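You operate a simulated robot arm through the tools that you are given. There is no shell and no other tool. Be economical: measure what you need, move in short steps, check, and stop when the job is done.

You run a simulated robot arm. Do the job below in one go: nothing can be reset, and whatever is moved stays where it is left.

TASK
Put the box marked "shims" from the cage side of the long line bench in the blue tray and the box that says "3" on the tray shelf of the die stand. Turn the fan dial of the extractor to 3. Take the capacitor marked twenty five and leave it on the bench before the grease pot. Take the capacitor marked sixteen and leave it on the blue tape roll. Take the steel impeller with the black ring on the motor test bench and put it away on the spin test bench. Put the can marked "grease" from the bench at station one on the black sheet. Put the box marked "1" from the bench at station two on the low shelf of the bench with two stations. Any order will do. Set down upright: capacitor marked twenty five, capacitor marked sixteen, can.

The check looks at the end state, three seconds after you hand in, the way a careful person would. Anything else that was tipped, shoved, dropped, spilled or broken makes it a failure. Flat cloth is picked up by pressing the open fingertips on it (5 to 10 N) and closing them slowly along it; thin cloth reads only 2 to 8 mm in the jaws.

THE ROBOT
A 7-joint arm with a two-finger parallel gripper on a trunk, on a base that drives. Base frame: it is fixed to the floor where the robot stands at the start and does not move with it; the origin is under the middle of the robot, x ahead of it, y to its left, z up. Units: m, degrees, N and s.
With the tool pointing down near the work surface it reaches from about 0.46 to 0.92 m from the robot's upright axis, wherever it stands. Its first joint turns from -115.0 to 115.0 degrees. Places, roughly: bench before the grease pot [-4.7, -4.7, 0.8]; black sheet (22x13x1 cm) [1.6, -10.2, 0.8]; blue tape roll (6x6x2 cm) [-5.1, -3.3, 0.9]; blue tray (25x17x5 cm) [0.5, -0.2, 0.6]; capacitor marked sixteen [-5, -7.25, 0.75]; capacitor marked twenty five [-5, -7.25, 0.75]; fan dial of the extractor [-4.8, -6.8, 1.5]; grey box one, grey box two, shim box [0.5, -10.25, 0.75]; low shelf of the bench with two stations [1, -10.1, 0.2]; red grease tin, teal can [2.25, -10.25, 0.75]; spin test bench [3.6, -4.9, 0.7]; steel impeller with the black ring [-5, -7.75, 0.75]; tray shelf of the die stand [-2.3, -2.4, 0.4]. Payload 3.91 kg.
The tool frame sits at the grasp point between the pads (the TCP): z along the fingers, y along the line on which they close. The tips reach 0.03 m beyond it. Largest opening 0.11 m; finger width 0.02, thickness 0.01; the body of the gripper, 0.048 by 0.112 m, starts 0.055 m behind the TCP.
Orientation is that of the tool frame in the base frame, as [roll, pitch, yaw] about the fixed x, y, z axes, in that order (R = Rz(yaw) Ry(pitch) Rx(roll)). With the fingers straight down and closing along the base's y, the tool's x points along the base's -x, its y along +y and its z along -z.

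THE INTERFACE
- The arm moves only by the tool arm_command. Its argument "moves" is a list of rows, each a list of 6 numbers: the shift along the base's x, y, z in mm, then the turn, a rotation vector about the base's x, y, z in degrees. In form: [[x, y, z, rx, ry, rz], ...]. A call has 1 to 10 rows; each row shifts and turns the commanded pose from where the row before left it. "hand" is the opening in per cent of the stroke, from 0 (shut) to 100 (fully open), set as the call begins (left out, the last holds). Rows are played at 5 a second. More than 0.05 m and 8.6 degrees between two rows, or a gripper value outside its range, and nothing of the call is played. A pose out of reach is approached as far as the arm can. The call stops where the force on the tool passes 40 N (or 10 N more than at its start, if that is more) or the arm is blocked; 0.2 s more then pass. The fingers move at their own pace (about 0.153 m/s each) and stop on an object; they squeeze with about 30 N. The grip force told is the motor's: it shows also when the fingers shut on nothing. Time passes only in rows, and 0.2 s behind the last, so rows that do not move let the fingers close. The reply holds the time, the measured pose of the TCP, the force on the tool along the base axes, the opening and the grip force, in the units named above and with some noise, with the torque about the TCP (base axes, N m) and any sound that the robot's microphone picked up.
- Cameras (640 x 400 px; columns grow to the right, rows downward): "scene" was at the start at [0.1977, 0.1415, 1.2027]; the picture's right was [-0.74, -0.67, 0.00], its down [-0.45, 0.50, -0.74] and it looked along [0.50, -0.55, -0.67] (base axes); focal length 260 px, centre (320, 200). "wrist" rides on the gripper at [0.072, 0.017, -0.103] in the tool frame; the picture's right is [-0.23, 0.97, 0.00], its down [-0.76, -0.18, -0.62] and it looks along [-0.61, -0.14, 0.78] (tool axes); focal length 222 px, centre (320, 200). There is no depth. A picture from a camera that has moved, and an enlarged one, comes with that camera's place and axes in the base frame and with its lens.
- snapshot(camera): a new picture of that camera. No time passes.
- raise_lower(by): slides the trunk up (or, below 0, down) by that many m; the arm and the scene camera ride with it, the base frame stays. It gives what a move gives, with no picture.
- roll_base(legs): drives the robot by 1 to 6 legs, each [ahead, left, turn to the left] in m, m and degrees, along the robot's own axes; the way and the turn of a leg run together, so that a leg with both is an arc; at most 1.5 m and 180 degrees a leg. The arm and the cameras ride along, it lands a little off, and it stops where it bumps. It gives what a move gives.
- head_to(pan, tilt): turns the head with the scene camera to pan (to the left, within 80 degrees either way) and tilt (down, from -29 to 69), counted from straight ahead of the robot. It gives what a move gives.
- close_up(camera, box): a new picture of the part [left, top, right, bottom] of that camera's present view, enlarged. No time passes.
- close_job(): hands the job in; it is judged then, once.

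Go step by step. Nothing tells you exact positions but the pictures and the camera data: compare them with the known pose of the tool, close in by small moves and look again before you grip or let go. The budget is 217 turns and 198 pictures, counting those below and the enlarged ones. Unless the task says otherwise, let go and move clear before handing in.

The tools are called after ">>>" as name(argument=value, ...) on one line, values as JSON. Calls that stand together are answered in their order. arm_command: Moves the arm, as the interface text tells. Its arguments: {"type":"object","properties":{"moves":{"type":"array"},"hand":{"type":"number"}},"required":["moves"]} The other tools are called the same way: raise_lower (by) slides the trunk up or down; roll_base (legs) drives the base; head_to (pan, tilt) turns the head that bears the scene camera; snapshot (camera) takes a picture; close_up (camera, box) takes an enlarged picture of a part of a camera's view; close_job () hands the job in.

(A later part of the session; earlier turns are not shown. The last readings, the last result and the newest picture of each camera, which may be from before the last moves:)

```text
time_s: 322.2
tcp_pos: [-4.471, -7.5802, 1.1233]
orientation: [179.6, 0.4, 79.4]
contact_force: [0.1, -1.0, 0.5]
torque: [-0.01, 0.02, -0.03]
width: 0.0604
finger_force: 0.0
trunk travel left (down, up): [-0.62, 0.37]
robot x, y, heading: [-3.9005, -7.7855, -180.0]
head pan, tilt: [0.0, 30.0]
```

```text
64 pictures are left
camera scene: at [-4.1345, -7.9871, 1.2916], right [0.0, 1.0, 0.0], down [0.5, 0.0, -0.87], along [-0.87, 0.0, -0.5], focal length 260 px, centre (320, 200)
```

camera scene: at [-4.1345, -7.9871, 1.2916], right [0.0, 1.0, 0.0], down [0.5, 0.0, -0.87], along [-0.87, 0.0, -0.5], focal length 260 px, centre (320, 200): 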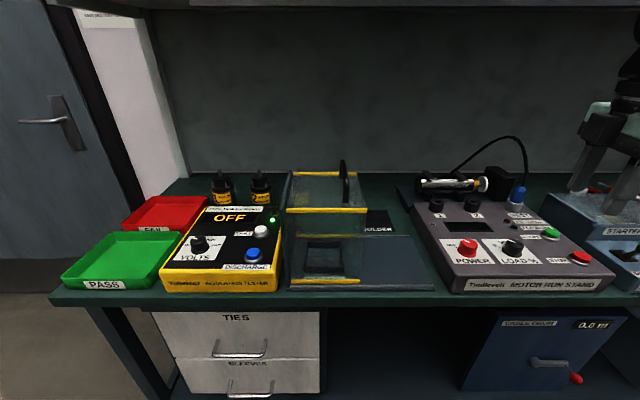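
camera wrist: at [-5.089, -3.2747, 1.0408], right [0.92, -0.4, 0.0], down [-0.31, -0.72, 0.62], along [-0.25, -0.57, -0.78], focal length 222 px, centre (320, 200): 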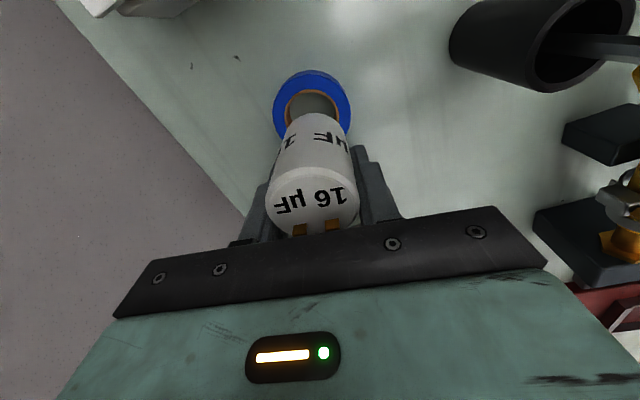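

>>> close_up(camera="scene", box=[280, 150, 440, 250])

>>> head_to(pan=-20, tilt=45)

>>> snapshot(camera="scene")

```text
4.00 times, centred on (360, 200) of scene
camera zoom: at [-4.1345, -7.9871, 1.2916], right [0.0, 1.0, 0.0], down [0.5, 0.0, -0.87], along [-0.87, 0.0, -0.5], focal length 1040 px, centre (160, 200)
```

zoom: 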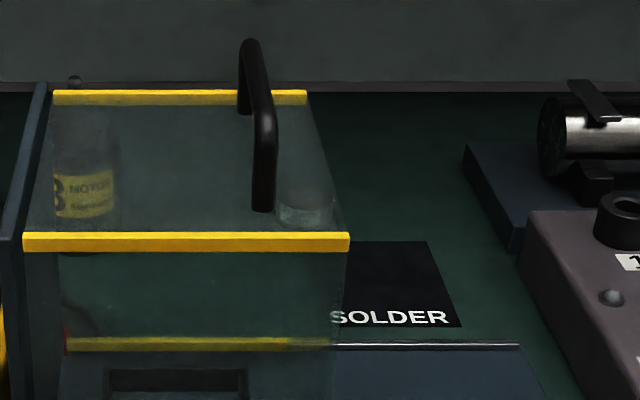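

```text
time_s: 323.0
tcp_pos: [-4.471, -7.5812, 1.1237]
orientation: [179.6, 0.4, 79.5]
contact_force: [0.5, -0.3, 0.2]
torque: [-0.01, -0.04, 0.0]
width: 0.0604
finger_force: 0.1
trunk travel left (down, up): [-0.62, 0.37]
robot x, y, heading: [-3.9002, -7.7764, -180.1]
head pan, tilt: [-20.0, 45.0]
```

```text
62 pictures are left
camera scene: at [-4.1206, -7.9594, 1.269], right [0.34, 0.94, 0.0], down [0.66, -0.24, -0.71], along [-0.67, 0.24, -0.71], focal length 260 px, centre (320, 200)
```

scene: 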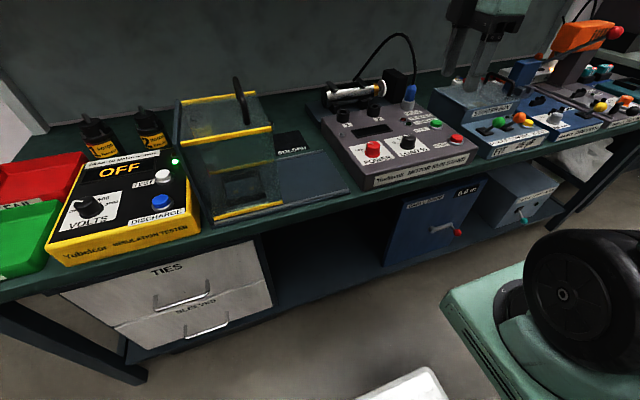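

The round metal item by the SOLDER plate, near (-4.99, -7.86), may be the impeller. I'll bring the wrist camera over it.

>>> arm_command(moves=[[0, 0, -30, 0, 0, -8.5], [0, 0, -30, 0, 0, -8.5], [0, 0, -30, 0, 0, -8.5], [0, 0, 0, 0, 0, -8.5], [0, 0, 0, 0, 0, -8.5], [0, 0, 0, 0, 0, -8.5], [0, 0, 0, 0, 0, -8.5], [0, 0, 0, 0, 0, -8.5], [0, 0, 0, 0, 0, -8.5], [0, 0, 0, 0, 0, -3]], hand=100)

>>> roll_base(legs=[[0, 0.22, 0], [0.23, 0, 0]])

>>> arm_command(moves=[[-45, 0, 0, 0, 0, 0], [-45, 0, 0, 0, 0, 0], [-45, 0, 0, 0, 0, 0]])

>>> snapshot(camera="wrist")

>>> snapshot(camera="scene")

```text
time_s: 325.2
tcp_pos: [-4.4712, -7.5816, 1.0351]
orientation: [179.5, 0.4, -0.2]
contact_force: [0.7, -0.6, 0.0]
torque: [0.0, 0.0, -0.01]
width: 0.1101
finger_force: 0.1
trunk travel left (down, up): [-0.62, 0.37]
robot x, y, heading: [-3.8997, -7.7782, -179.7]
head pan, tilt: [-20.0, 45.0]
```

```text
time_s: 328.2
tcp_pos: [-4.6969, -7.8012, 1.0351]
orientation: [179.8, 0.4, 0.0]
contact_force: [-0.7, 0.6, 0.1]
torque: [-0.01, -0.02, 0.01]
width: 0.11
finger_force: 0.1
trunk travel left (down, up): [-0.62, 0.37]
robot x, y, heading: [-4.1334, -7.9969, -179.8]
head pan, tilt: [-20.0, 45.0]
```

```text
time_s: 329.0
tcp_pos: [-4.8317, -7.8004, 1.037]
orientation: [179.6, 0.6, 0.0]
contact_force: [-0.1, 1.4, -0.3]
torque: [0.01, 0.08, -0.02]
width: 0.1102
finger_force: 0.1
trunk travel left (down, up): [-0.62, 0.37]
robot x, y, heading: [-4.1265, -8.0031, -179.8]
head pan, tilt: [-20.0, 45.0]
```

```text
61 pictures are left
camera wrist: at [-4.7588, -7.8165, 1.1412], right [-0.23, -0.97, 0.01], down [-0.76, 0.18, 0.63], along [-0.61, 0.14, -0.78], focal length 222 px, centre (320, 200)
```

wrist: 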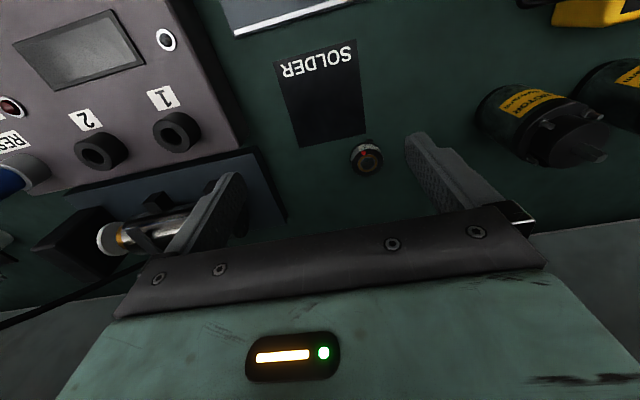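

```text
60 pictures are left
camera scene: at [-4.345, -8.1794, 1.2691], right [0.34, 0.94, 0.0], down [0.66, -0.24, -0.71], along [-0.67, 0.24, -0.71], focal length 260 px, centre (320, 200)
```

scene: 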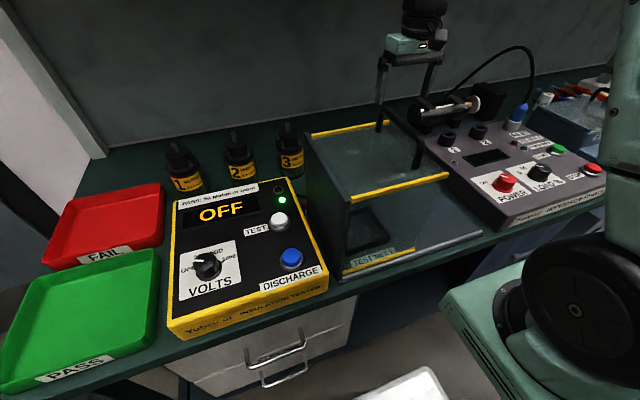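

>>> close_up(camera="wrist", box=[330, 120, 410, 190])

```text
5.71 times, centred on (370, 155) of wrist
camera zoom: at [-4.7588, -7.8165, 1.1412], right [-0.23, -0.97, 0.01], down [-0.76, 0.18, 0.63], along [-0.61, 0.14, -0.78], focal length 1269 px, centre (34, 457)
```

zoom: 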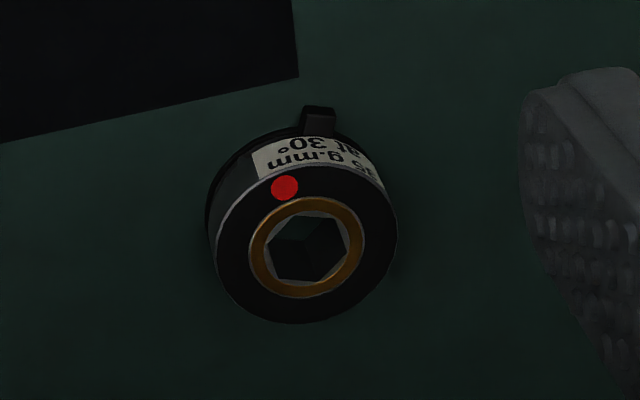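

It is a steel ring part with a black ring ("36 g.mm at 30°"): the impeller, at about (-4.958, -7.853). I'll shift right a bit so that the arm clears the guard, then approach.

>>> roll_base(legs=[[0, -0.1, 0]])

>>> arm_command(moves=[[-40, -25, 0, 0.4, -0.5, 0], [-40, -25, 0, 0, 0, 0], [-40, -25, 0, 0, 0, 0], [-5, -45, 0, 0, 0, 0], [0, -30, -20, 0, 0, 0], [0, 0, -40, 0, 0, 0], [0, 0, -40, 0, 0, 0]], hand=80)

>>> snapshot(camera="wrist")

>>> snapshot(camera="scene")

```text
time_s: 330.1
tcp_pos: [-4.8311, -7.7033, 1.036]
orientation: [179.6, 0.3, 0.0]
contact_force: [-0.1, 0.1, 0.2]
torque: [-0.01, 0.03, 0.01]
width: 0.1101
finger_force: 0.0
trunk travel left (down, up): [-0.62, 0.37]
robot x, y, heading: [-4.1276, -7.9053, -180.1]
head pan, tilt: [-20.0, 45.0]
```

```text
time_s: 331.7
tcp_pos: [-4.9585, -7.8532, 0.9366]
orientation: [180.0, 0.0, 0.0]
contact_force: [0.5, -0.2, -0.4]
torque: [0.03, 0.02, -0.02]
width: 0.088
finger_force: 0.1
trunk travel left (down, up): [-0.62, 0.37]
robot x, y, heading: [-4.1258, -7.9045, -180.1]
head pan, tilt: [-20.0, 45.0]
```

```text
58 pictures are left
camera wrist: at [-4.8854, -7.8695, 1.0419], right [-0.23, -0.97, 0.0], down [-0.76, 0.18, 0.62], along [-0.61, 0.14, -0.78], focal length 222 px, centre (320, 200)
```

wrist: 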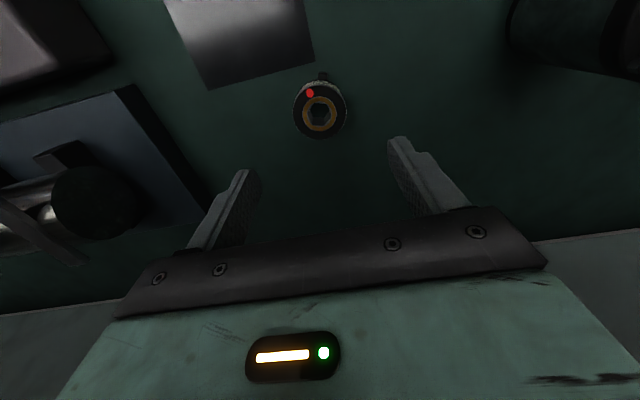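

```text
57 pictures are left
camera scene: at [-4.3455, -8.0815, 1.2691], right [0.34, 0.94, 0.0], down [0.66, -0.24, -0.71], along [-0.67, 0.24, -0.71], focal length 260 px, centre (320, 200)
```

scene: 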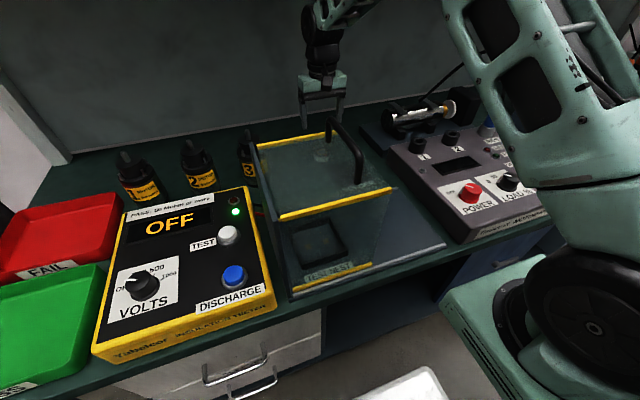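

>>> arm_command(moves=[[3, -1, -40, 0, 0, 0], [0, 0, -40, 0, 0, 0], [0, 0, -30, 0, 0, 0], [0, 0, -9, 0, 0, 0]])

>>> snapshot(camera="wrist")

```text
time_s: 332.7
tcp_pos: [-4.953, -7.8522, 0.8302]
orientation: [179.9, 0.2, 0.0]
contact_force: [15.8, -0.8, 22.6]
torque: [0.9, -0.69, -0.63]
width: 0.088
finger_force: 0.1
trunk travel left (down, up): [-0.62, 0.37]
robot x, y, heading: [-4.127, -7.9005, -180.0]
head pan, tilt: [-20.0, 45.0]
stopped in row 4: the force on the tool passed its limit (the readings are from after the stop); the commanded pose is now the measured one
```

```text
56 pictures are left
camera wrist: at [-4.8813, -7.8696, 0.9347], right [-0.23, -0.97, 0.0], down [-0.76, 0.18, 0.63], along [-0.61, 0.14, -0.78], focal length 222 px, centre (320, 200)
```

wrist: 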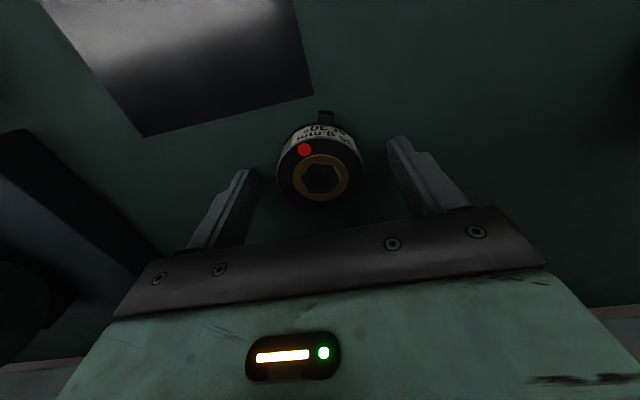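

The tips touched the bench (z ~0.80). I'll ease up a few mm and grip.

>>> arm_command(moves=[[0, 0, 5, 0, 0, 0], [0, 0, 0, 0, 0, 0]])

>>> snapshot(camera="scene")

>>> arm_command(moves=[[0, 0, 0, 0, 0, 0], [0, 0, 0, 0, 0, 0], [0, 0, 0, 0, 0, 0]], hand=0)

>>> arm_command(moves=[[0, 0, 40, 0, 0, 0], [0, 0, 40, 0, 0, 0], [0, 0, 40, 0, 0, 0], [0, 0, 40, 0, 0, 0]])

>>> snapshot(camera="wrist")

```text
time_s: 333.3
tcp_pos: [-4.9546, -7.8522, 0.8311]
orientation: [-180.0, 0.2, 0.1]
contact_force: [-0.3, 0.2, -0.1]
torque: [0.0, -0.02, -0.01]
width: 0.088
finger_force: 0.1
trunk travel left (down, up): [-0.62, 0.37]
robot x, y, heading: [-4.1274, -7.9041, -179.8]
head pan, tilt: [-20.0, 45.0]
```

```text
55 pictures are left
camera scene: at [-4.3457, -8.0814, 1.2688], right [0.34, 0.94, 0.0], down [0.67, -0.24, -0.71], along [-0.66, 0.24, -0.71], focal length 260 px, centre (320, 200)
```

scene: 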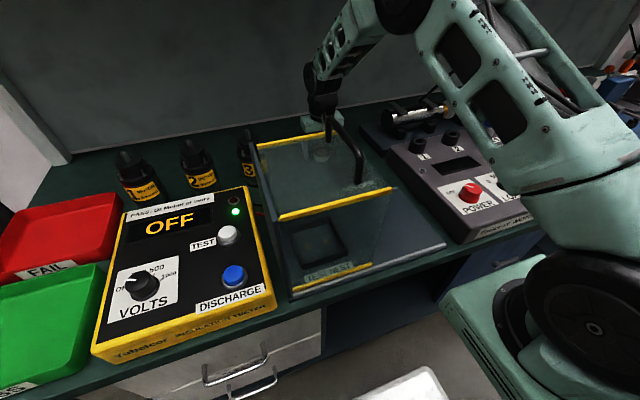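

```text
time_s: 334.1
tcp_pos: [-4.9552, -7.8531, 0.8315]
orientation: [-180.0, 0.3, 0.0]
contact_force: [0.2, 0.1, 0.8]
torque: [0.0, 0.04, 0.0]
width: 0.0504
finger_force: 30.3
trunk travel left (down, up): [-0.62, 0.37]
robot x, y, heading: [-4.1253, -7.9001, -179.9]
head pan, tilt: [-20.0, 45.0]
```

```text
time_s: 335.1
tcp_pos: [-4.9548, -7.8548, 0.9915]
orientation: [180.0, 0.1, -0.1]
contact_force: [-0.8, -0.3, -2.4]
torque: [0.0, 0.0, 0.01]
width: 0.0503
finger_force: 29.8
trunk travel left (down, up): [-0.62, 0.37]
robot x, y, heading: [-4.1293, -7.9033, -179.9]
head pan, tilt: [-20.0, 45.0]
```

```text
54 pictures are left
camera wrist: at [-4.8826, -7.8709, 1.0962], right [-0.23, -0.97, 0.0], down [-0.76, 0.18, 0.62], along [-0.61, 0.14, -0.78], focal length 222 px, centre (320, 200)
```

wrist: 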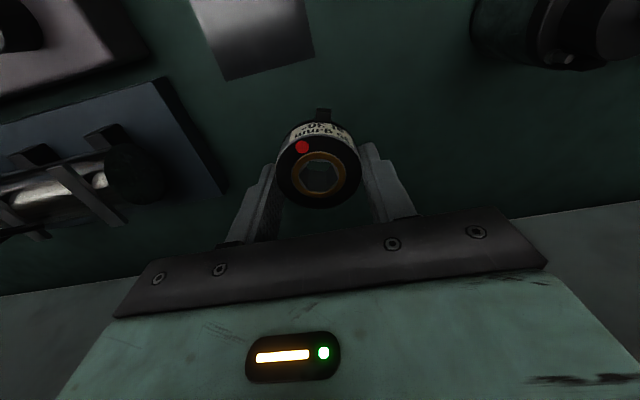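

The impeller is held. I'll back out and turn towards +x to plan the way to the spin test bench.

>>> arm_command(moves=[[0, 20, 40, 0, 0, 0], [0, 30, 30, 0, 0, 0], [10, 40, 20, 0, 0, 0], [40, 25, 0, 0, 0, 0], [45, 0, 0, 0, 0, 0], [45, 0, 0, 0, 0, 0], [45, 0, 0, 0, 0, 0], [45, 0, 0, 0, 0, 0]])

>>> roll_base(legs=[[-0.3, 0, 0], [0, 0, 100]])

>>> head_to(pan=70, tilt=12)

>>> snapshot(camera="scene")

>>> head_to(pan=10, tilt=12)

>>> snapshot(camera="scene")

```text
time_s: 336.9
tcp_pos: [-4.722, -7.7385, 1.0818]
orientation: [180.0, 0.3, 0.0]
contact_force: [-1.2, 0.5, -1.8]
torque: [0.0, -0.02, 0.0]
width: 0.0502
finger_force: 30.1
trunk travel left (down, up): [-0.62, 0.37]
robot x, y, heading: [-4.1289, -7.9033, -180.0]
head pan, tilt: [-20.0, 45.0]
```

```text
time_s: 343.2
tcp_pos: [-3.8899, -8.5158, 1.0828]
orientation: [180.0, 0.2, 98.8]
contact_force: [-0.1, 0.3, -1.8]
torque: [0.01, -0.03, 0.01]
width: 0.0499
finger_force: 29.5
trunk travel left (down, up): [-0.62, 0.37]
robot x, y, heading: [-3.8192, -7.9008, -81.2]
head pan, tilt: [-20.0, 45.0]
```

```text
time_s: 344.8
tcp_pos: [-3.8904, -8.5171, 1.0831]
orientation: [-180.0, 0.2, 98.7]
contact_force: [0.4, -0.6, -1.1]
torque: [-0.03, -0.03, 0.02]
width: 0.0498
finger_force: 30.5
trunk travel left (down, up): [-0.62, 0.37]
robot x, y, heading: [-3.8128, -7.9032, -81.2]
head pan, tilt: [70.0, 12.0]
```

```text
53 pictures are left
camera scene: at [-3.5038, -8.0304, 1.3207], right [-0.19, -0.98, 0.0], down [-0.2, 0.04, -0.98], along [0.96, -0.19, -0.21], focal length 260 px, centre (320, 200)
```

scene: 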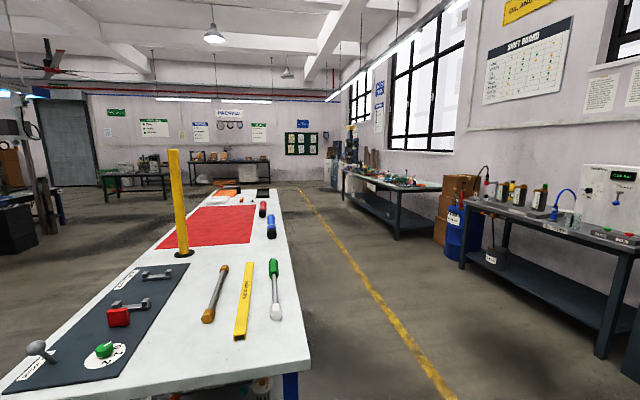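

```text
time_s: 346.1
tcp_pos: [-3.8906, -8.5157, 1.082]
orientation: [180.0, 0.2, 98.7]
contact_force: [0.4, -0.8, -1.5]
torque: [0.01, 0.0, 0.03]
width: 0.0498
finger_force: 29.5
trunk travel left (down, up): [-0.62, 0.37]
robot x, y, heading: [-3.8204, -7.9014, -81.1]
head pan, tilt: [10.0, 12.0]
```

```text
52 pictures are left
camera scene: at [-3.5651, -8.1005, 1.3207], right [-0.95, -0.32, 0.0], down [-0.07, 0.2, -0.98], along [0.32, -0.93, -0.21], focal length 260 px, centre (320, 200)
```

scene: 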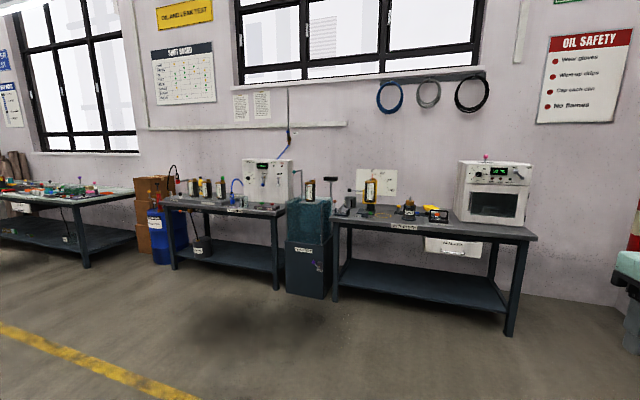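

There's an open lane at y about -8.8 leading towards +x, and the two-station bench lies along the wall beyond. I'll drive along it.

>>> roll_base(legs=[[0.85, 0, 0], [0, 0, 81.5], [1.5, 0, 0], [1.5, 0, 0], [1.5, 0, 0], [0.7, 0, 0]])

>>> head_to(pan=40, tilt=15)

>>> snapshot(camera="scene")

>>> head_to(pan=-45, tilt=20)

>>> snapshot(camera="scene")

```text
time_s: 378.5
tcp_pos: [2.0502, -9.1612, 1.0828]
orientation: [-180.0, 0.2, 176.4]
contact_force: [-0.1, -0.3, -1.6]
torque: [0.02, 0.04, 0.0]
width: 0.0499
finger_force: 30.3
trunk travel left (down, up): [-0.62, 0.37]
robot x, y, heading: [1.4638, -8.9579, -4.0]
head pan, tilt: [10.0, 12.0]
```

```text
time_s: 379.4
tcp_pos: [2.0513, -9.1595, 1.0823]
orientation: [180.0, 0.2, 176.4]
contact_force: [-0.1, 0.0, -1.4]
torque: [-0.01, 0.0, -0.03]
width: 0.0498
finger_force: 30.1
trunk travel left (down, up): [-0.62, 0.37]
robot x, y, heading: [1.4643, -8.9578, -3.9]
head pan, tilt: [40.0, 15.0]
```

```text
51 pictures are left
camera scene: at [1.6958, -8.709, 1.3158], right [0.59, -0.81, 0.0], down [-0.21, -0.15, -0.97], along [0.78, 0.57, -0.26], focal length 260 px, centre (320, 200)
```

scene: 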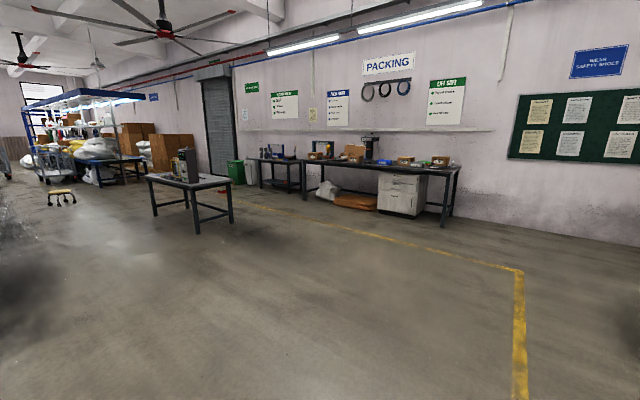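

```text
time_s: 381.0
tcp_pos: [2.0504, -9.159, 1.0827]
orientation: [-180.0, 0.2, 176.3]
contact_force: [0.7, 0.8, -2.3]
torque: [-0.03, 0.02, -0.02]
width: 0.05
finger_force: 30.2
trunk travel left (down, up): [-0.62, 0.37]
robot x, y, heading: [1.4702, -8.957, -3.7]
head pan, tilt: [-45.0, 20.0]
```

```text
50 pictures are left
camera scene: at [1.6823, -8.8342, 1.3076], right [-0.75, -0.66, 0.0], down [-0.23, 0.26, -0.94], along [0.62, -0.7, -0.34], focal length 260 px, centre (320, 200)
```

scene: 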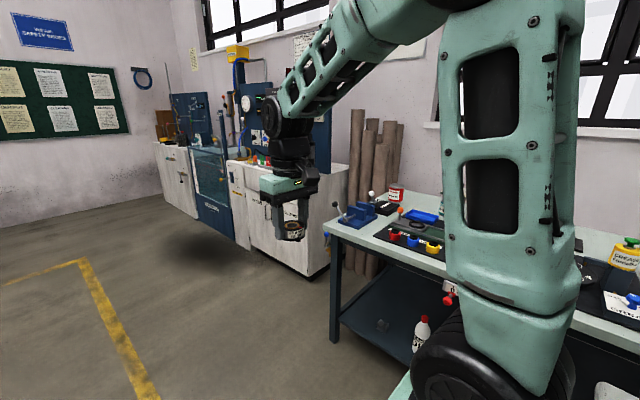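

The spin bench is the lone table ahead-left around (3.5, -5). I'll turn towards +y and drive diagonally to it.

>>> roll_base(legs=[[0, 0, 94], [0.85, -0.65, 0], [0.85, -0.65, 0], [0.8, -0.65, 0]])

>>> head_to(pan=0, tilt=25)

>>> snapshot(camera="scene")

```text
time_s: 400.4
tcp_pos: [3.7626, -5.9916, 1.0826]
orientation: [-180.0, 0.2, -93.9]
contact_force: [0.2, 0.1, -2.3]
torque: [-0.01, 0.01, -0.02]
width: 0.0498
finger_force: 29.7
trunk travel left (down, up): [-0.62, 0.37]
robot x, y, heading: [3.5534, -6.5742, 86.4]
head pan, tilt: [-45.0, 20.0]
```

```text
time_s: 401.5
tcp_pos: [3.7609, -5.9917, 1.0818]
orientation: [-179.9, 0.3, -94.0]
contact_force: [0.4, -0.5, -1.6]
torque: [0.02, 0.03, -0.01]
width: 0.0499
finger_force: 30.5
trunk travel left (down, up): [-0.62, 0.37]
robot x, y, heading: [3.5555, -6.5722, 86.3]
head pan, tilt: [0.0, 25.0]
```

```text
49 pictures are left
camera scene: at [3.3682, -6.3288, 1.2996], right [1.0, -0.07, 0.0], down [-0.03, -0.42, -0.91], along [0.06, 0.9, -0.42], focal length 260 px, centre (320, 200)
```

scene: 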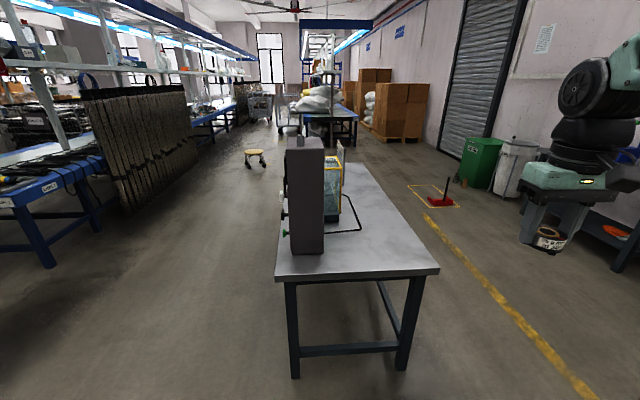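

The bench runs along y, its machine standing on the left half; the right half is free. I'll go round to its +x side.

>>> roll_base(legs=[[0, -0.95, 3.7], [1.35, 0, 0], [0, 0, 90]])

>>> head_to(pan=0, tilt=40)

>>> snapshot(camera="scene")

```text
time_s: 416.6
tcp_pos: [3.9405, -5.0871, 1.0825]
orientation: [-180.0, 0.2, -1.6]
contact_force: [0.6, 0.2, -1.7]
torque: [0.0, -0.04, -0.01]
width: 0.0497
finger_force: 30.0
trunk travel left (down, up): [-0.62, 0.37]
robot x, y, heading: [4.5329, -5.2687, 178.4]
head pan, tilt: [0.0, 25.0]
```

```text
time_s: 417.4
tcp_pos: [3.9399, -5.0873, 1.0822]
orientation: [-180.0, 0.2, -1.7]
contact_force: [0.5, 0.2, -1.2]
torque: [-0.04, 0.04, 0.0]
width: 0.0499
finger_force: 30.0
trunk travel left (down, up): [-0.62, 0.37]
robot x, y, heading: [4.5319, -5.2685, 178.5]
head pan, tilt: [0.0, 40.0]
```

```text
48 pictures are left
camera scene: at [4.2978, -5.4684, 1.2763], right [0.03, 1.0, 0.0], down [0.64, -0.02, -0.77], along [-0.77, 0.02, -0.64], focal length 260 px, centre (320, 200)
```

scene: 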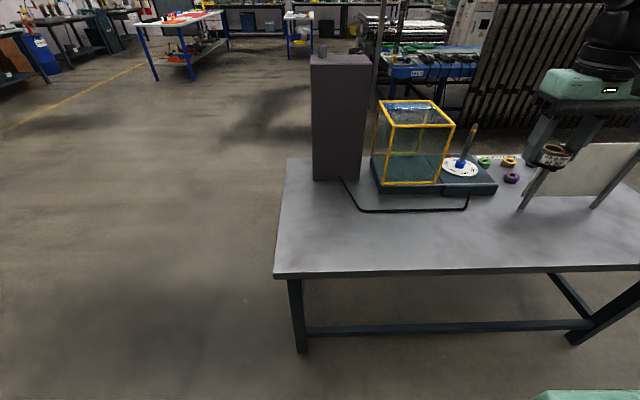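

A wide free area lies on this side. I'll move over about (3.78, -5.03) and look.

>>> arm_command(moves=[[-40, 15, -20, 0, 0, 0], [-40, 15, -20, 0, 0, 0], [-40, 15, -20, 0, 0, 0], [-40, 12, -20, 0, 0, 0], [0, 0, -40, 0, 0, 0], [0, 0, -40, 0, 0, 0]])

>>> snapshot(camera="scene")

>>> snapshot(camera="wrist")

```text
time_s: 418.8
tcp_pos: [3.7784, -5.0304, 0.9213]
orientation: [-179.9, 0.2, -1.7]
contact_force: [0.5, -0.5, -1.6]
torque: [0.0, 0.0, -0.01]
width: 0.0497
finger_force: 30.3
trunk travel left (down, up): [-0.62, 0.37]
robot x, y, heading: [4.5326, -5.2674, 178.2]
head pan, tilt: [0.0, 40.0]
```

```text
47 pictures are left
camera scene: at [4.2981, -5.4684, 1.2763], right [0.03, 1.0, 0.0], down [0.64, -0.02, -0.77], along [-0.77, 0.02, -0.64], focal length 260 px, centre (320, 200)
```

scene: 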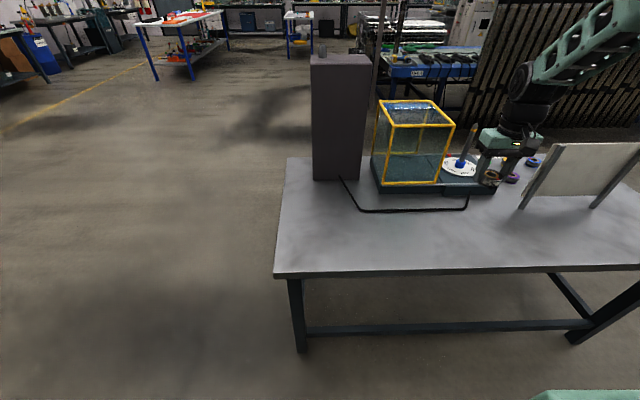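

```text
46 pictures are left
camera wrist: at [3.8515, -5.049, 1.0258], right [-0.26, -0.97, 0.0], down [-0.75, 0.2, 0.63], along [-0.61, 0.16, -0.78], focal length 222 px, centre (320, 200)
```

wrist: 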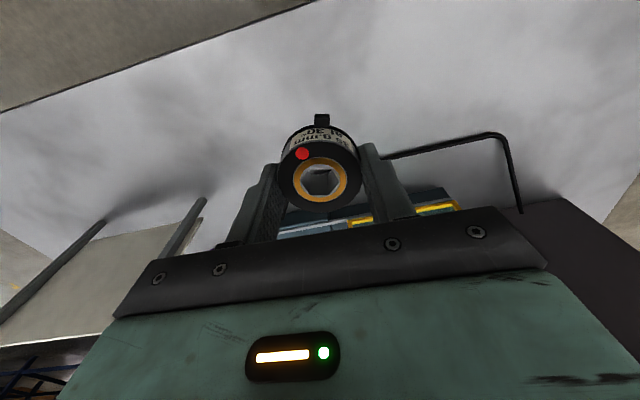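

Free surface beneath. I'll descend, then feel for contact.

>>> arm_command(moves=[[0, 0, -40, 0, 0, 0], [0, 0, -40, 0, 0, 0], [0, 0, -25, 0, 0, 0]])

>>> snapshot(camera="scene")

>>> arm_command(moves=[[0, 0, -10, 0, 0, 0], [0, 0, -10, 0, 0, 0]])

>>> arm_command(moves=[[0, 0, -7, 0, 0, 0], [0, 0, -7, 0, 0, 0]])

```text
time_s: 419.6
tcp_pos: [3.7788, -5.0314, 0.8153]
orientation: [179.9, 0.2, -1.7]
contact_force: [0.5, -0.2, -2.2]
torque: [-0.02, 0.01, 0.0]
width: 0.0498
finger_force: 29.3
trunk travel left (down, up): [-0.62, 0.37]
robot x, y, heading: [4.5286, -5.2719, 178.5]
head pan, tilt: [0.0, 40.0]
```

```text
45 pictures are left
camera scene: at [4.298, -5.4684, 1.2763], right [0.03, 1.0, 0.0], down [0.64, -0.02, -0.77], along [-0.77, 0.02, -0.64], focal length 260 px, centre (320, 200)
```

scene: 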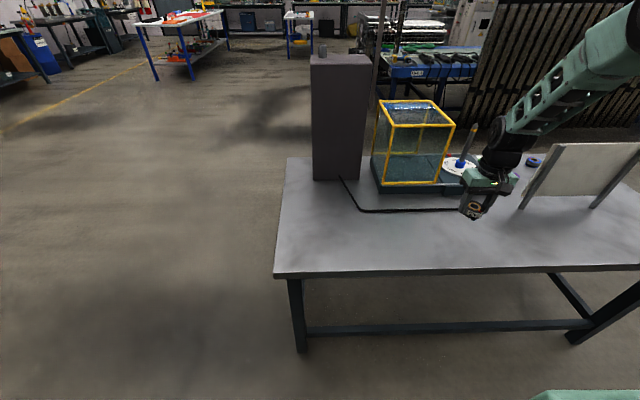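

```text
time_s: 420.2
tcp_pos: [3.7808, -5.0304, 0.796]
orientation: [180.0, 0.3, -1.7]
contact_force: [-0.2, 0.1, -2.1]
torque: [-0.02, -0.02, 0.02]
width: 0.0498
finger_force: 30.5
trunk travel left (down, up): [-0.62, 0.37]
robot x, y, heading: [4.5325, -5.2703, 178.2]
head pan, tilt: [0.0, 40.0]
```

```text
time_s: 420.8
tcp_pos: [3.7797, -5.0293, 0.7824]
orientation: [-180.0, 0.2, -1.7]
contact_force: [-0.8, -1.4, -1.1]
torque: [0.0, 0.05, 0.02]
width: 0.0496
finger_force: 30.2
trunk travel left (down, up): [-0.62, 0.37]
robot x, y, heading: [4.5321, -5.2712, 178.4]
head pan, tilt: [0.0, 40.0]
```

>>> arm_command(moves=[[0, 0, -6, 0, 0, 0], [0, 0, -6, 0, 0, 0]])

>>> arm_command(moves=[[0, 0, -5, 0, 0, 0], [0, 0, -5, 0, 0, 0]])

>>> arm_command(moves=[[0, 0, -5, 0, 0, 0], [0, 0, -5, 0, 0, 0]])

>>> arm_command(moves=[[0, 0, -4, 0, 0, 0], [0, 0, -4, 0, 0, 0]])

>>> close_up(camera="scene", box=[400, 140, 580, 280])

```text
time_s: 421.4
tcp_pos: [3.7788, -5.0303, 0.7698]
orientation: [180.0, 0.3, -1.8]
contact_force: [-0.6, 0.3, -1.1]
torque: [-0.03, 0.0, -0.04]
width: 0.0501
finger_force: 30.1
trunk travel left (down, up): [-0.62, 0.37]
robot x, y, heading: [4.5315, -5.2707, 178.3]
head pan, tilt: [0.0, 40.0]
```

```text
time_s: 422.0
tcp_pos: [3.7791, -5.0316, 0.7613]
orientation: [180.0, 0.2, -1.7]
contact_force: [-0.9, 0.3, -2.0]
torque: [0.03, -0.01, -0.01]
width: 0.0498
finger_force: 29.8
trunk travel left (down, up): [-0.62, 0.37]
robot x, y, heading: [4.53, -5.2684, 178.5]
head pan, tilt: [0.0, 40.0]
```

```text
time_s: 422.6
tcp_pos: [3.7791, -5.0308, 0.7495]
orientation: [-179.9, 0.3, -1.7]
contact_force: [0.1, -0.6, -1.5]
torque: [-0.04, 0.01, 0.01]
width: 0.0496
finger_force: 29.9
trunk travel left (down, up): [-0.62, 0.37]
robot x, y, heading: [4.5273, -5.2685, 178.2]
head pan, tilt: [0.0, 40.0]
```

```text
time_s: 423.2
tcp_pos: [3.7803, -5.031, 0.7425]
orientation: [180.0, 0.2, -1.8]
contact_force: [0.1, 0.0, -2.3]
torque: [-0.01, 0.04, -0.01]
width: 0.0497
finger_force: 30.0
trunk travel left (down, up): [-0.62, 0.37]
robot x, y, heading: [4.5289, -5.267, 178.1]
head pan, tilt: [0.0, 40.0]
```

```text
2.86 times, centred on (490, 210) of scene
camera zoom: at [4.2978, -5.4684, 1.2762], right [0.03, 1.0, 0.0], down [0.64, -0.02, -0.77], along [-0.77, 0.02, -0.64], focal length 743 px, centre (-166, 171)
```

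zoom: 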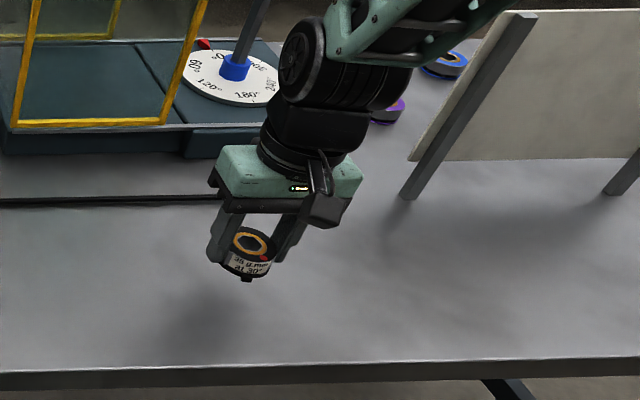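

>>> arm_command(moves=[[0, 0, -7, 0, 0, 0], [0, 0, -7, 0, 0, 0]])

>>> arm_command(moves=[[0, 0, -6, 0, 0, 0], [0, 0, -6, 0, 0, 0]])

>>> close_up(camera="scene", box=[400, 140, 580, 280])

```text
time_s: 423.8
tcp_pos: [3.7793, -5.0309, 0.7291]
orientation: [-180.0, 0.2, -1.8]
contact_force: [0.4, -0.6, -2.0]
torque: [-0.01, -0.03, 0.0]
width: 0.0496
finger_force: 29.9
trunk travel left (down, up): [-0.62, 0.37]
robot x, y, heading: [4.5289, -5.2687, 178.6]
head pan, tilt: [0.0, 40.0]
```

```text
time_s: 424.4
tcp_pos: [3.7791, -5.029, 0.718]
orientation: [-180.0, 0.2, -1.7]
contact_force: [0.1, -0.6, -1.5]
torque: [-0.02, 0.03, -0.01]
width: 0.0498
finger_force: 30.2
trunk travel left (down, up): [-0.62, 0.37]
robot x, y, heading: [4.5325, -5.27, 178.5]
head pan, tilt: [0.0, 40.0]
```

```text
2.86 times, centred on (490, 210) of scene
camera zoom: at [4.2978, -5.4684, 1.2762], right [0.03, 1.0, 0.0], down [0.64, -0.02, -0.77], along [-0.77, 0.02, -0.64], focal length 743 px, centre (-166, 171)
```

zoom: 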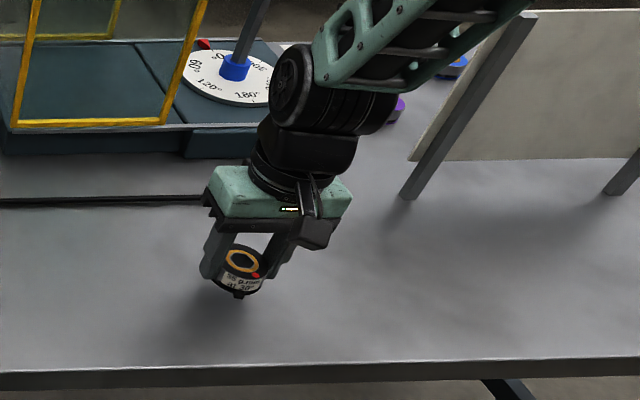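

>>> arm_command(moves=[[0, 0, -5, 0, 0, 0], [0, 0, -5, 0, 0, 0]])

>>> arm_command(moves=[[0, 0, -4, 0, 0, 0], [0, 0, -4, 0, 0, 0]])

>>> arm_command(moves=[[0, 0, -4, 0, 0, 0], [0, 0, -4, 0, 0, 0]])

>>> close_up(camera="scene", box=[400, 140, 580, 280])

```text
time_s: 425.0
tcp_pos: [3.7812, -5.0286, 0.7072]
orientation: [-179.9, 0.3, -1.7]
contact_force: [0.0, 0.7, -2.1]
torque: [0.0, 0.01, 0.03]
width: 0.0499
finger_force: 30.0
trunk travel left (down, up): [-0.62, 0.37]
robot x, y, heading: [4.5281, -5.265, 178.5]
head pan, tilt: [0.0, 40.0]
```

```text
time_s: 425.6
tcp_pos: [3.7803, -5.0289, 0.6993]
orientation: [-180.0, 0.2, -1.8]
contact_force: [0.7, 0.4, -1.5]
torque: [0.01, -0.03, -0.01]
width: 0.0495
finger_force: 30.3
trunk travel left (down, up): [-0.62, 0.37]
robot x, y, heading: [4.5328, -5.2692, 178.4]
head pan, tilt: [0.0, 40.0]
```

```text
time_s: 426.2
tcp_pos: [3.7801, -5.0291, 0.6911]
orientation: [179.9, 0.2, -1.7]
contact_force: [2.4, -0.3, 6.0]
torque: [0.13, -0.09, -0.02]
width: 0.05
finger_force: 30.0
trunk travel left (down, up): [-0.62, 0.37]
robot x, y, heading: [4.5323, -5.2691, 178.6]
head pan, tilt: [0.0, 40.0]
```

```text
2.86 times, centred on (490, 210) of scene
camera zoom: at [4.2981, -5.4685, 1.2765], right [0.03, 1.0, 0.0], down [0.64, -0.02, -0.77], along [-0.77, 0.02, -0.64], focal length 743 px, centre (-166, 171)
```

zoom: 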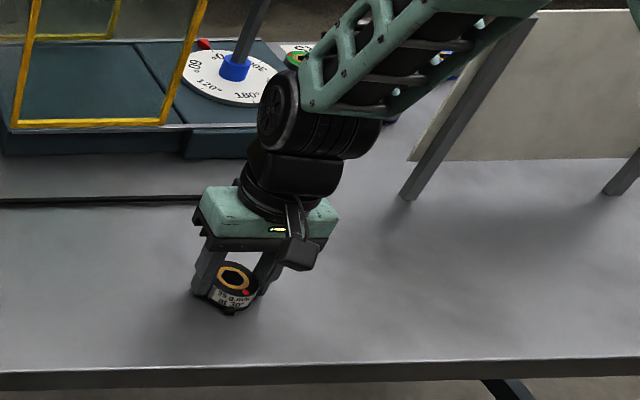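

Contact with the bench. I'll release and lift.

>>> arm_command(moves=[[0, 0, 1, 0, 0, 0], [0, 0, 0, 0, 0, 0], [0, 0, 0, 0, 0, 0]], hand=75)

>>> arm_command(moves=[[0, 0, 30, 0, 0, 0], [0, 0, 45, 0, 0, 0], [0, 0, 45, 0, 0, 0], [0, 0, 45, 0, 0, 0], [0, 0, 45, 0, 0, 0], [0, 0, 45, 0, 0, 0], [40, 0, 25, 0, 0, 0], [45, 0, 20, 0, 0, 0], [45, 0, 20, 0, 0, 0]])

>>> snapshot(camera="scene")

```text
time_s: 427.0
tcp_pos: [3.7808, -5.0304, 0.6912]
orientation: [-179.9, 0.2, -1.7]
contact_force: [-0.3, -0.7, -0.3]
torque: [-0.01, 0.02, 0.04]
width: 0.0825
finger_force: 0.0
trunk travel left (down, up): [-0.62, 0.37]
robot x, y, heading: [4.5313, -5.2679, 178.4]
head pan, tilt: [0.0, 40.0]
```

```text
time_s: 429.0
tcp_pos: [3.9117, -5.0291, 1.0089]
orientation: [179.8, 0.2, -1.7]
contact_force: [-0.4, -0.4, -1.2]
torque: [0.01, -0.02, -0.01]
width: 0.0826
finger_force: 0.1
trunk travel left (down, up): [-0.62, 0.37]
robot x, y, heading: [4.5305, -5.2666, 178.3]
head pan, tilt: [0.0, 40.0]
```

```text
41 pictures are left
camera scene: at [4.2972, -5.4683, 1.2761], right [0.03, 1.0, 0.0], down [0.64, -0.02, -0.77], along [-0.77, 0.02, -0.64], focal length 260 px, centre (320, 200)
```

scene: 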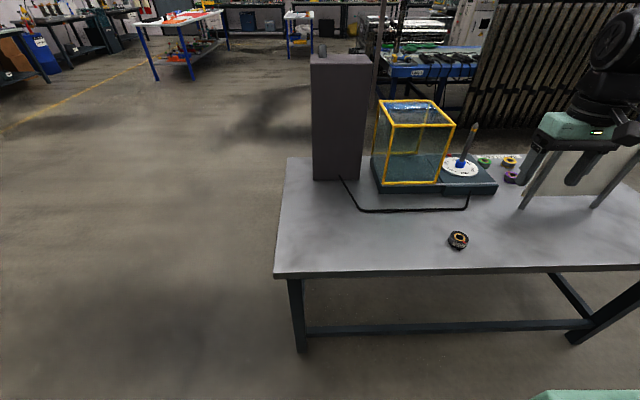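

The impeller lies on the spin test bench. Now I'll go to station one of the two-station bench.

>>> roll_base(legs=[[0, 1.5, 1], [0, 1.5, 0], [1.1, 0.4, 0], [0.95, 0, 0], [0, 0, 91]])

>>> head_to(pan=0, tilt=30)

>>> snapshot(camera="scene")

```text
time_s: 457.1
tcp_pos: [2.2013, -9.1934, 1.0093]
orientation: [180.0, 0.2, 90.1]
contact_force: [-0.2, -0.6, 0.7]
torque: [-0.01, 0.0, -0.01]
width: 0.0822
finger_force: 0.0
trunk travel left (down, up): [-0.62, 0.37]
robot x, y, heading: [2.4196, -8.5646, -89.9]
head pan, tilt: [0.0, 40.0]
```

```text
time_s: 457.9
tcp_pos: [2.2015, -9.1942, 1.0102]
orientation: [-179.9, 0.2, 90.1]
contact_force: [-0.4, -0.5, 0.2]
torque: [0.02, -0.03, 0.02]
width: 0.0825
finger_force: 0.1
trunk travel left (down, up): [-0.62, 0.37]
robot x, y, heading: [2.4225, -8.5686, -89.8]
head pan, tilt: [0.0, 30.0]
```

```text
40 pictures are left
camera scene: at [2.6257, -8.8011, 1.2915], right [-1.0, 0.0, 0.0], down [0.0, 0.5, -0.87], along [0.0, -0.87, -0.5], focal length 260 px, centre (320, 200)
```

scene: 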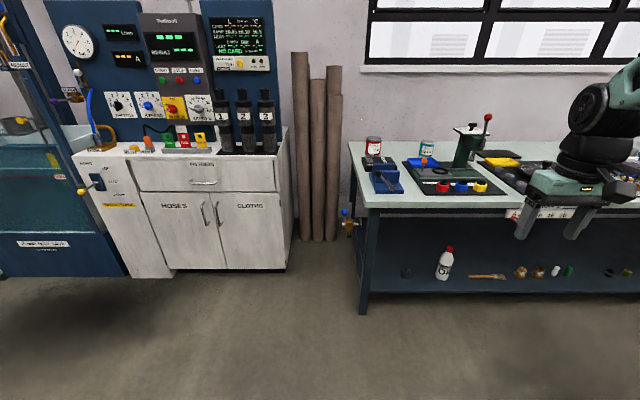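

>>> close_up(camera="scene", box=[340, 100, 520, 220])

>>> roll_base(legs=[[0.55, -0.35, 0]])

>>> head_to(pan=-15, tilt=35)

>>> snapshot(camera="scene")

```text
3.33 times, centred on (430, 160) of scene
camera zoom: at [2.6257, -8.8011, 1.2915], right [-1.0, 0.0, 0.0], down [0.0, 0.5, -0.87], along [0.0, -0.87, -0.5], focal length 867 px, centre (-47, 333)
```

zoom: 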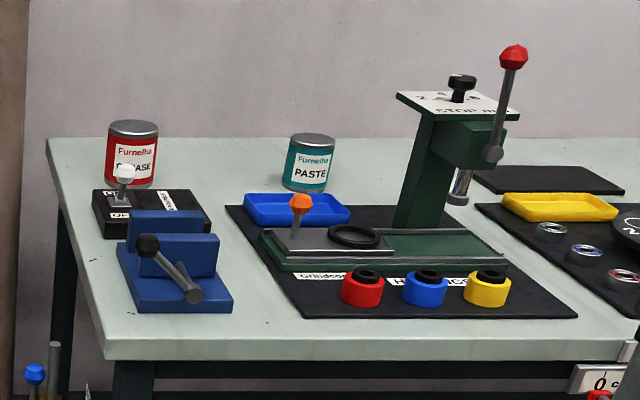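

```text
time_s: 461.4
tcp_pos: [1.8572, -9.7397, 1.0101]
orientation: [-180.0, 0.2, 90.1]
contact_force: [0.1, 0.5, 0.1]
torque: [-0.02, 0.02, 0.02]
width: 0.0823
finger_force: 0.0
trunk travel left (down, up): [-0.62, 0.37]
robot x, y, heading: [2.0756, -9.1109, -89.9]
head pan, tilt: [0.0, 30.0]
```

```text
time_s: 462.2
tcp_pos: [1.8572, -9.7403, 1.0095]
orientation: [-180.0, 0.2, 90.2]
contact_force: [0.6, -0.7, 0.2]
torque: [0.01, 0.03, 0.03]
width: 0.0824
finger_force: 0.0
trunk travel left (down, up): [-0.62, 0.37]
robot x, y, heading: [2.0798, -9.1155, -89.8]
head pan, tilt: [-15.0, 35.0]
```

```text
38 pictures are left
camera scene: at [2.2588, -9.3416, 1.2838], right [-0.97, 0.26, 0.0], down [0.15, 0.55, -0.82], along [-0.21, -0.79, -0.57], focal length 260 px, centre (320, 200)
```

scene: 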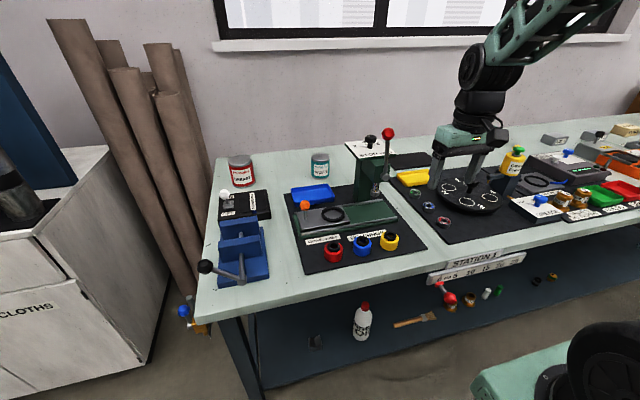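

GREASE is the red tin at about (2.325, -10.17); the black sheet lies near (1.65, -10.16). I'll position in front of the tin.

>>> roll_base(legs=[[0, 0.28, 0], [0.14, 0, 0]])

>>> arm_command(moves=[[40, 0, 0, 0, 0, 0], [40, -20, 0, 0, 0, 0], [40, -20, 0, 0, 0, 0], [40, -20, 0, 0, 0, 0], [27, -30, 0, 0, 0, 0], [0, -45, 0, 0, 0, 0], [0, -45, 0, 0, 0, 0]], hand=100)

>>> snapshot(camera="wrist")

>>> snapshot(camera="scene")

```text
time_s: 465.1
tcp_pos: [2.1384, -9.8831, 1.0092]
orientation: [180.0, 0.3, 89.9]
contact_force: [0.1, 0.6, -0.4]
torque: [-0.03, -0.01, 0.04]
width: 0.0825
finger_force: 0.1
trunk travel left (down, up): [-0.62, 0.37]
robot x, y, heading: [2.3571, -9.2588, -89.9]
head pan, tilt: [-15.0, 35.0]
```

```text
time_s: 466.7
tcp_pos: [2.3249, -10.0632, 1.0121]
orientation: [-179.9, 0.2, 90.0]
contact_force: [0.5, 0.8, 0.8]
torque: [0.02, -0.02, 0.0]
width: 0.1101
finger_force: 0.2
trunk travel left (down, up): [-0.62, 0.37]
robot x, y, heading: [2.3599, -9.2524, -89.6]
head pan, tilt: [-15.0, 35.0]
```

```text
37 pictures are left
camera wrist: at [2.3405, -9.9901, 1.1159], right [0.97, -0.23, 0.0], down [-0.18, -0.76, 0.63], along [-0.14, -0.61, -0.78], focal length 222 px, centre (320, 200)
```

wrist: 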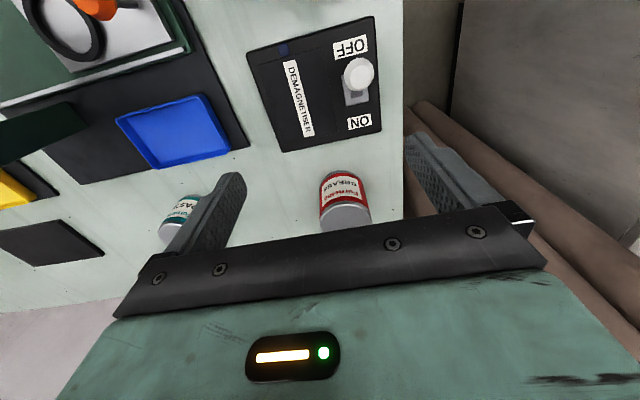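

```text
36 pictures are left
camera scene: at [2.5401, -9.4851, 1.2839], right [-0.97, 0.26, 0.0], down [0.15, 0.55, -0.82], along [-0.21, -0.79, -0.57], focal length 260 px, centre (320, 200)
```

scene: 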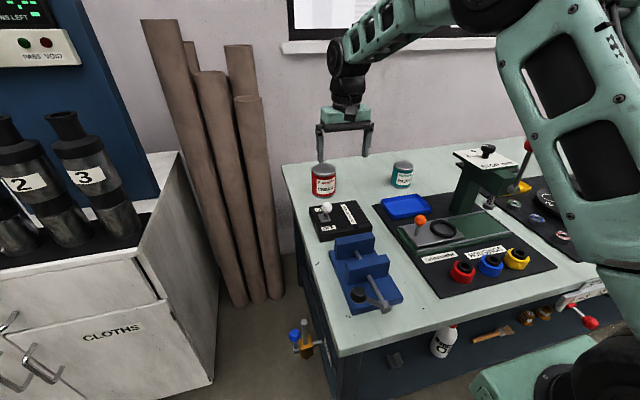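

The tin is centred at about (2.33, -10.207), with its top at z 0.887. I'll edge a little closer and centre over it.

>>> roll_base(legs=[[0.05, 0, 0]])

>>> arm_command(moves=[[5, -45, -20, 0, 0, 0], [0, -45, -40, 0, 0, 0]])

>>> snapshot(camera="wrist")

```text
time_s: 467.6
tcp_pos: [2.324, -10.1118, 1.0098]
orientation: [-179.9, 0.2, 89.9]
contact_force: [-0.1, 0.5, 0.8]
torque: [-0.03, -0.01, 0.0]
width: 0.1102
finger_force: 0.1
trunk travel left (down, up): [-0.62, 0.37]
robot x, y, heading: [2.3589, -9.3059, -90.0]
head pan, tilt: [-15.0, 35.0]
```

```text
refused: row 2 steps farther than a row can; nothing moved
```

```text
35 pictures are left
camera wrist: at [2.34, -10.0392, 1.1152], right [0.97, -0.23, 0.0], down [-0.18, -0.76, 0.63], along [-0.14, -0.61, -0.78], focal length 222 px, centre (320, 200)
```

wrist: 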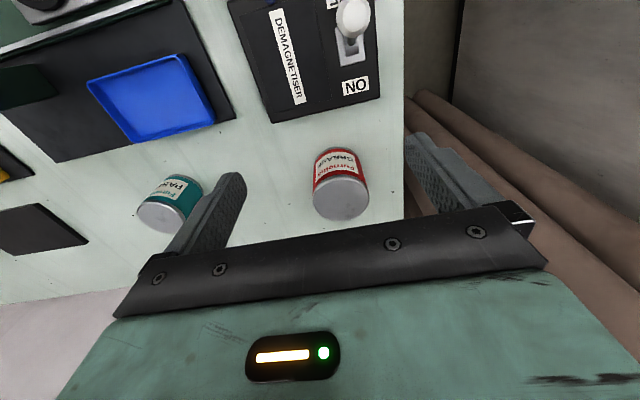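

>>> arm_command(moves=[[3, -40, -10, 0, 0, 0], [0, -40, -20, 0, 0, 0], [0, -14, -30, 0, 0, 0]])

>>> snapshot(camera="wrist")

```text
time_s: 468.4
tcp_pos: [2.3249, -10.2053, 0.9512]
orientation: [179.9, 0.2, 89.8]
contact_force: [0.0, -0.2, 0.2]
torque: [0.0, 0.03, 0.01]
width: 0.1098
finger_force: 0.1
trunk travel left (down, up): [-0.62, 0.37]
robot x, y, heading: [2.3582, -9.3048, -90.0]
head pan, tilt: [-15.0, 35.0]
```

```text
34 pictures are left
camera wrist: at [2.3418, -10.1328, 1.0558], right [0.97, -0.23, 0.0], down [-0.18, -0.76, 0.63], along [-0.14, -0.61, -0.78], focal length 222 px, centre (320, 200)
```

wrist: 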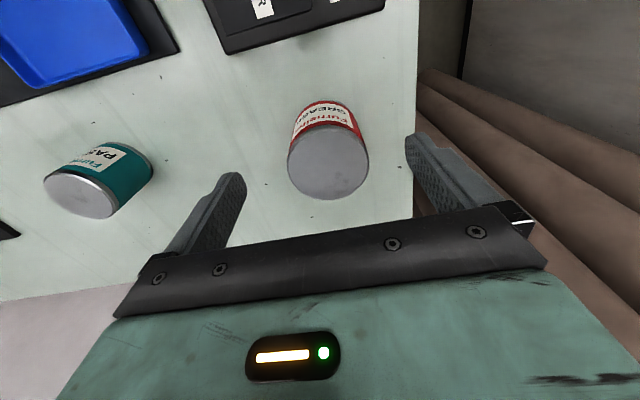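

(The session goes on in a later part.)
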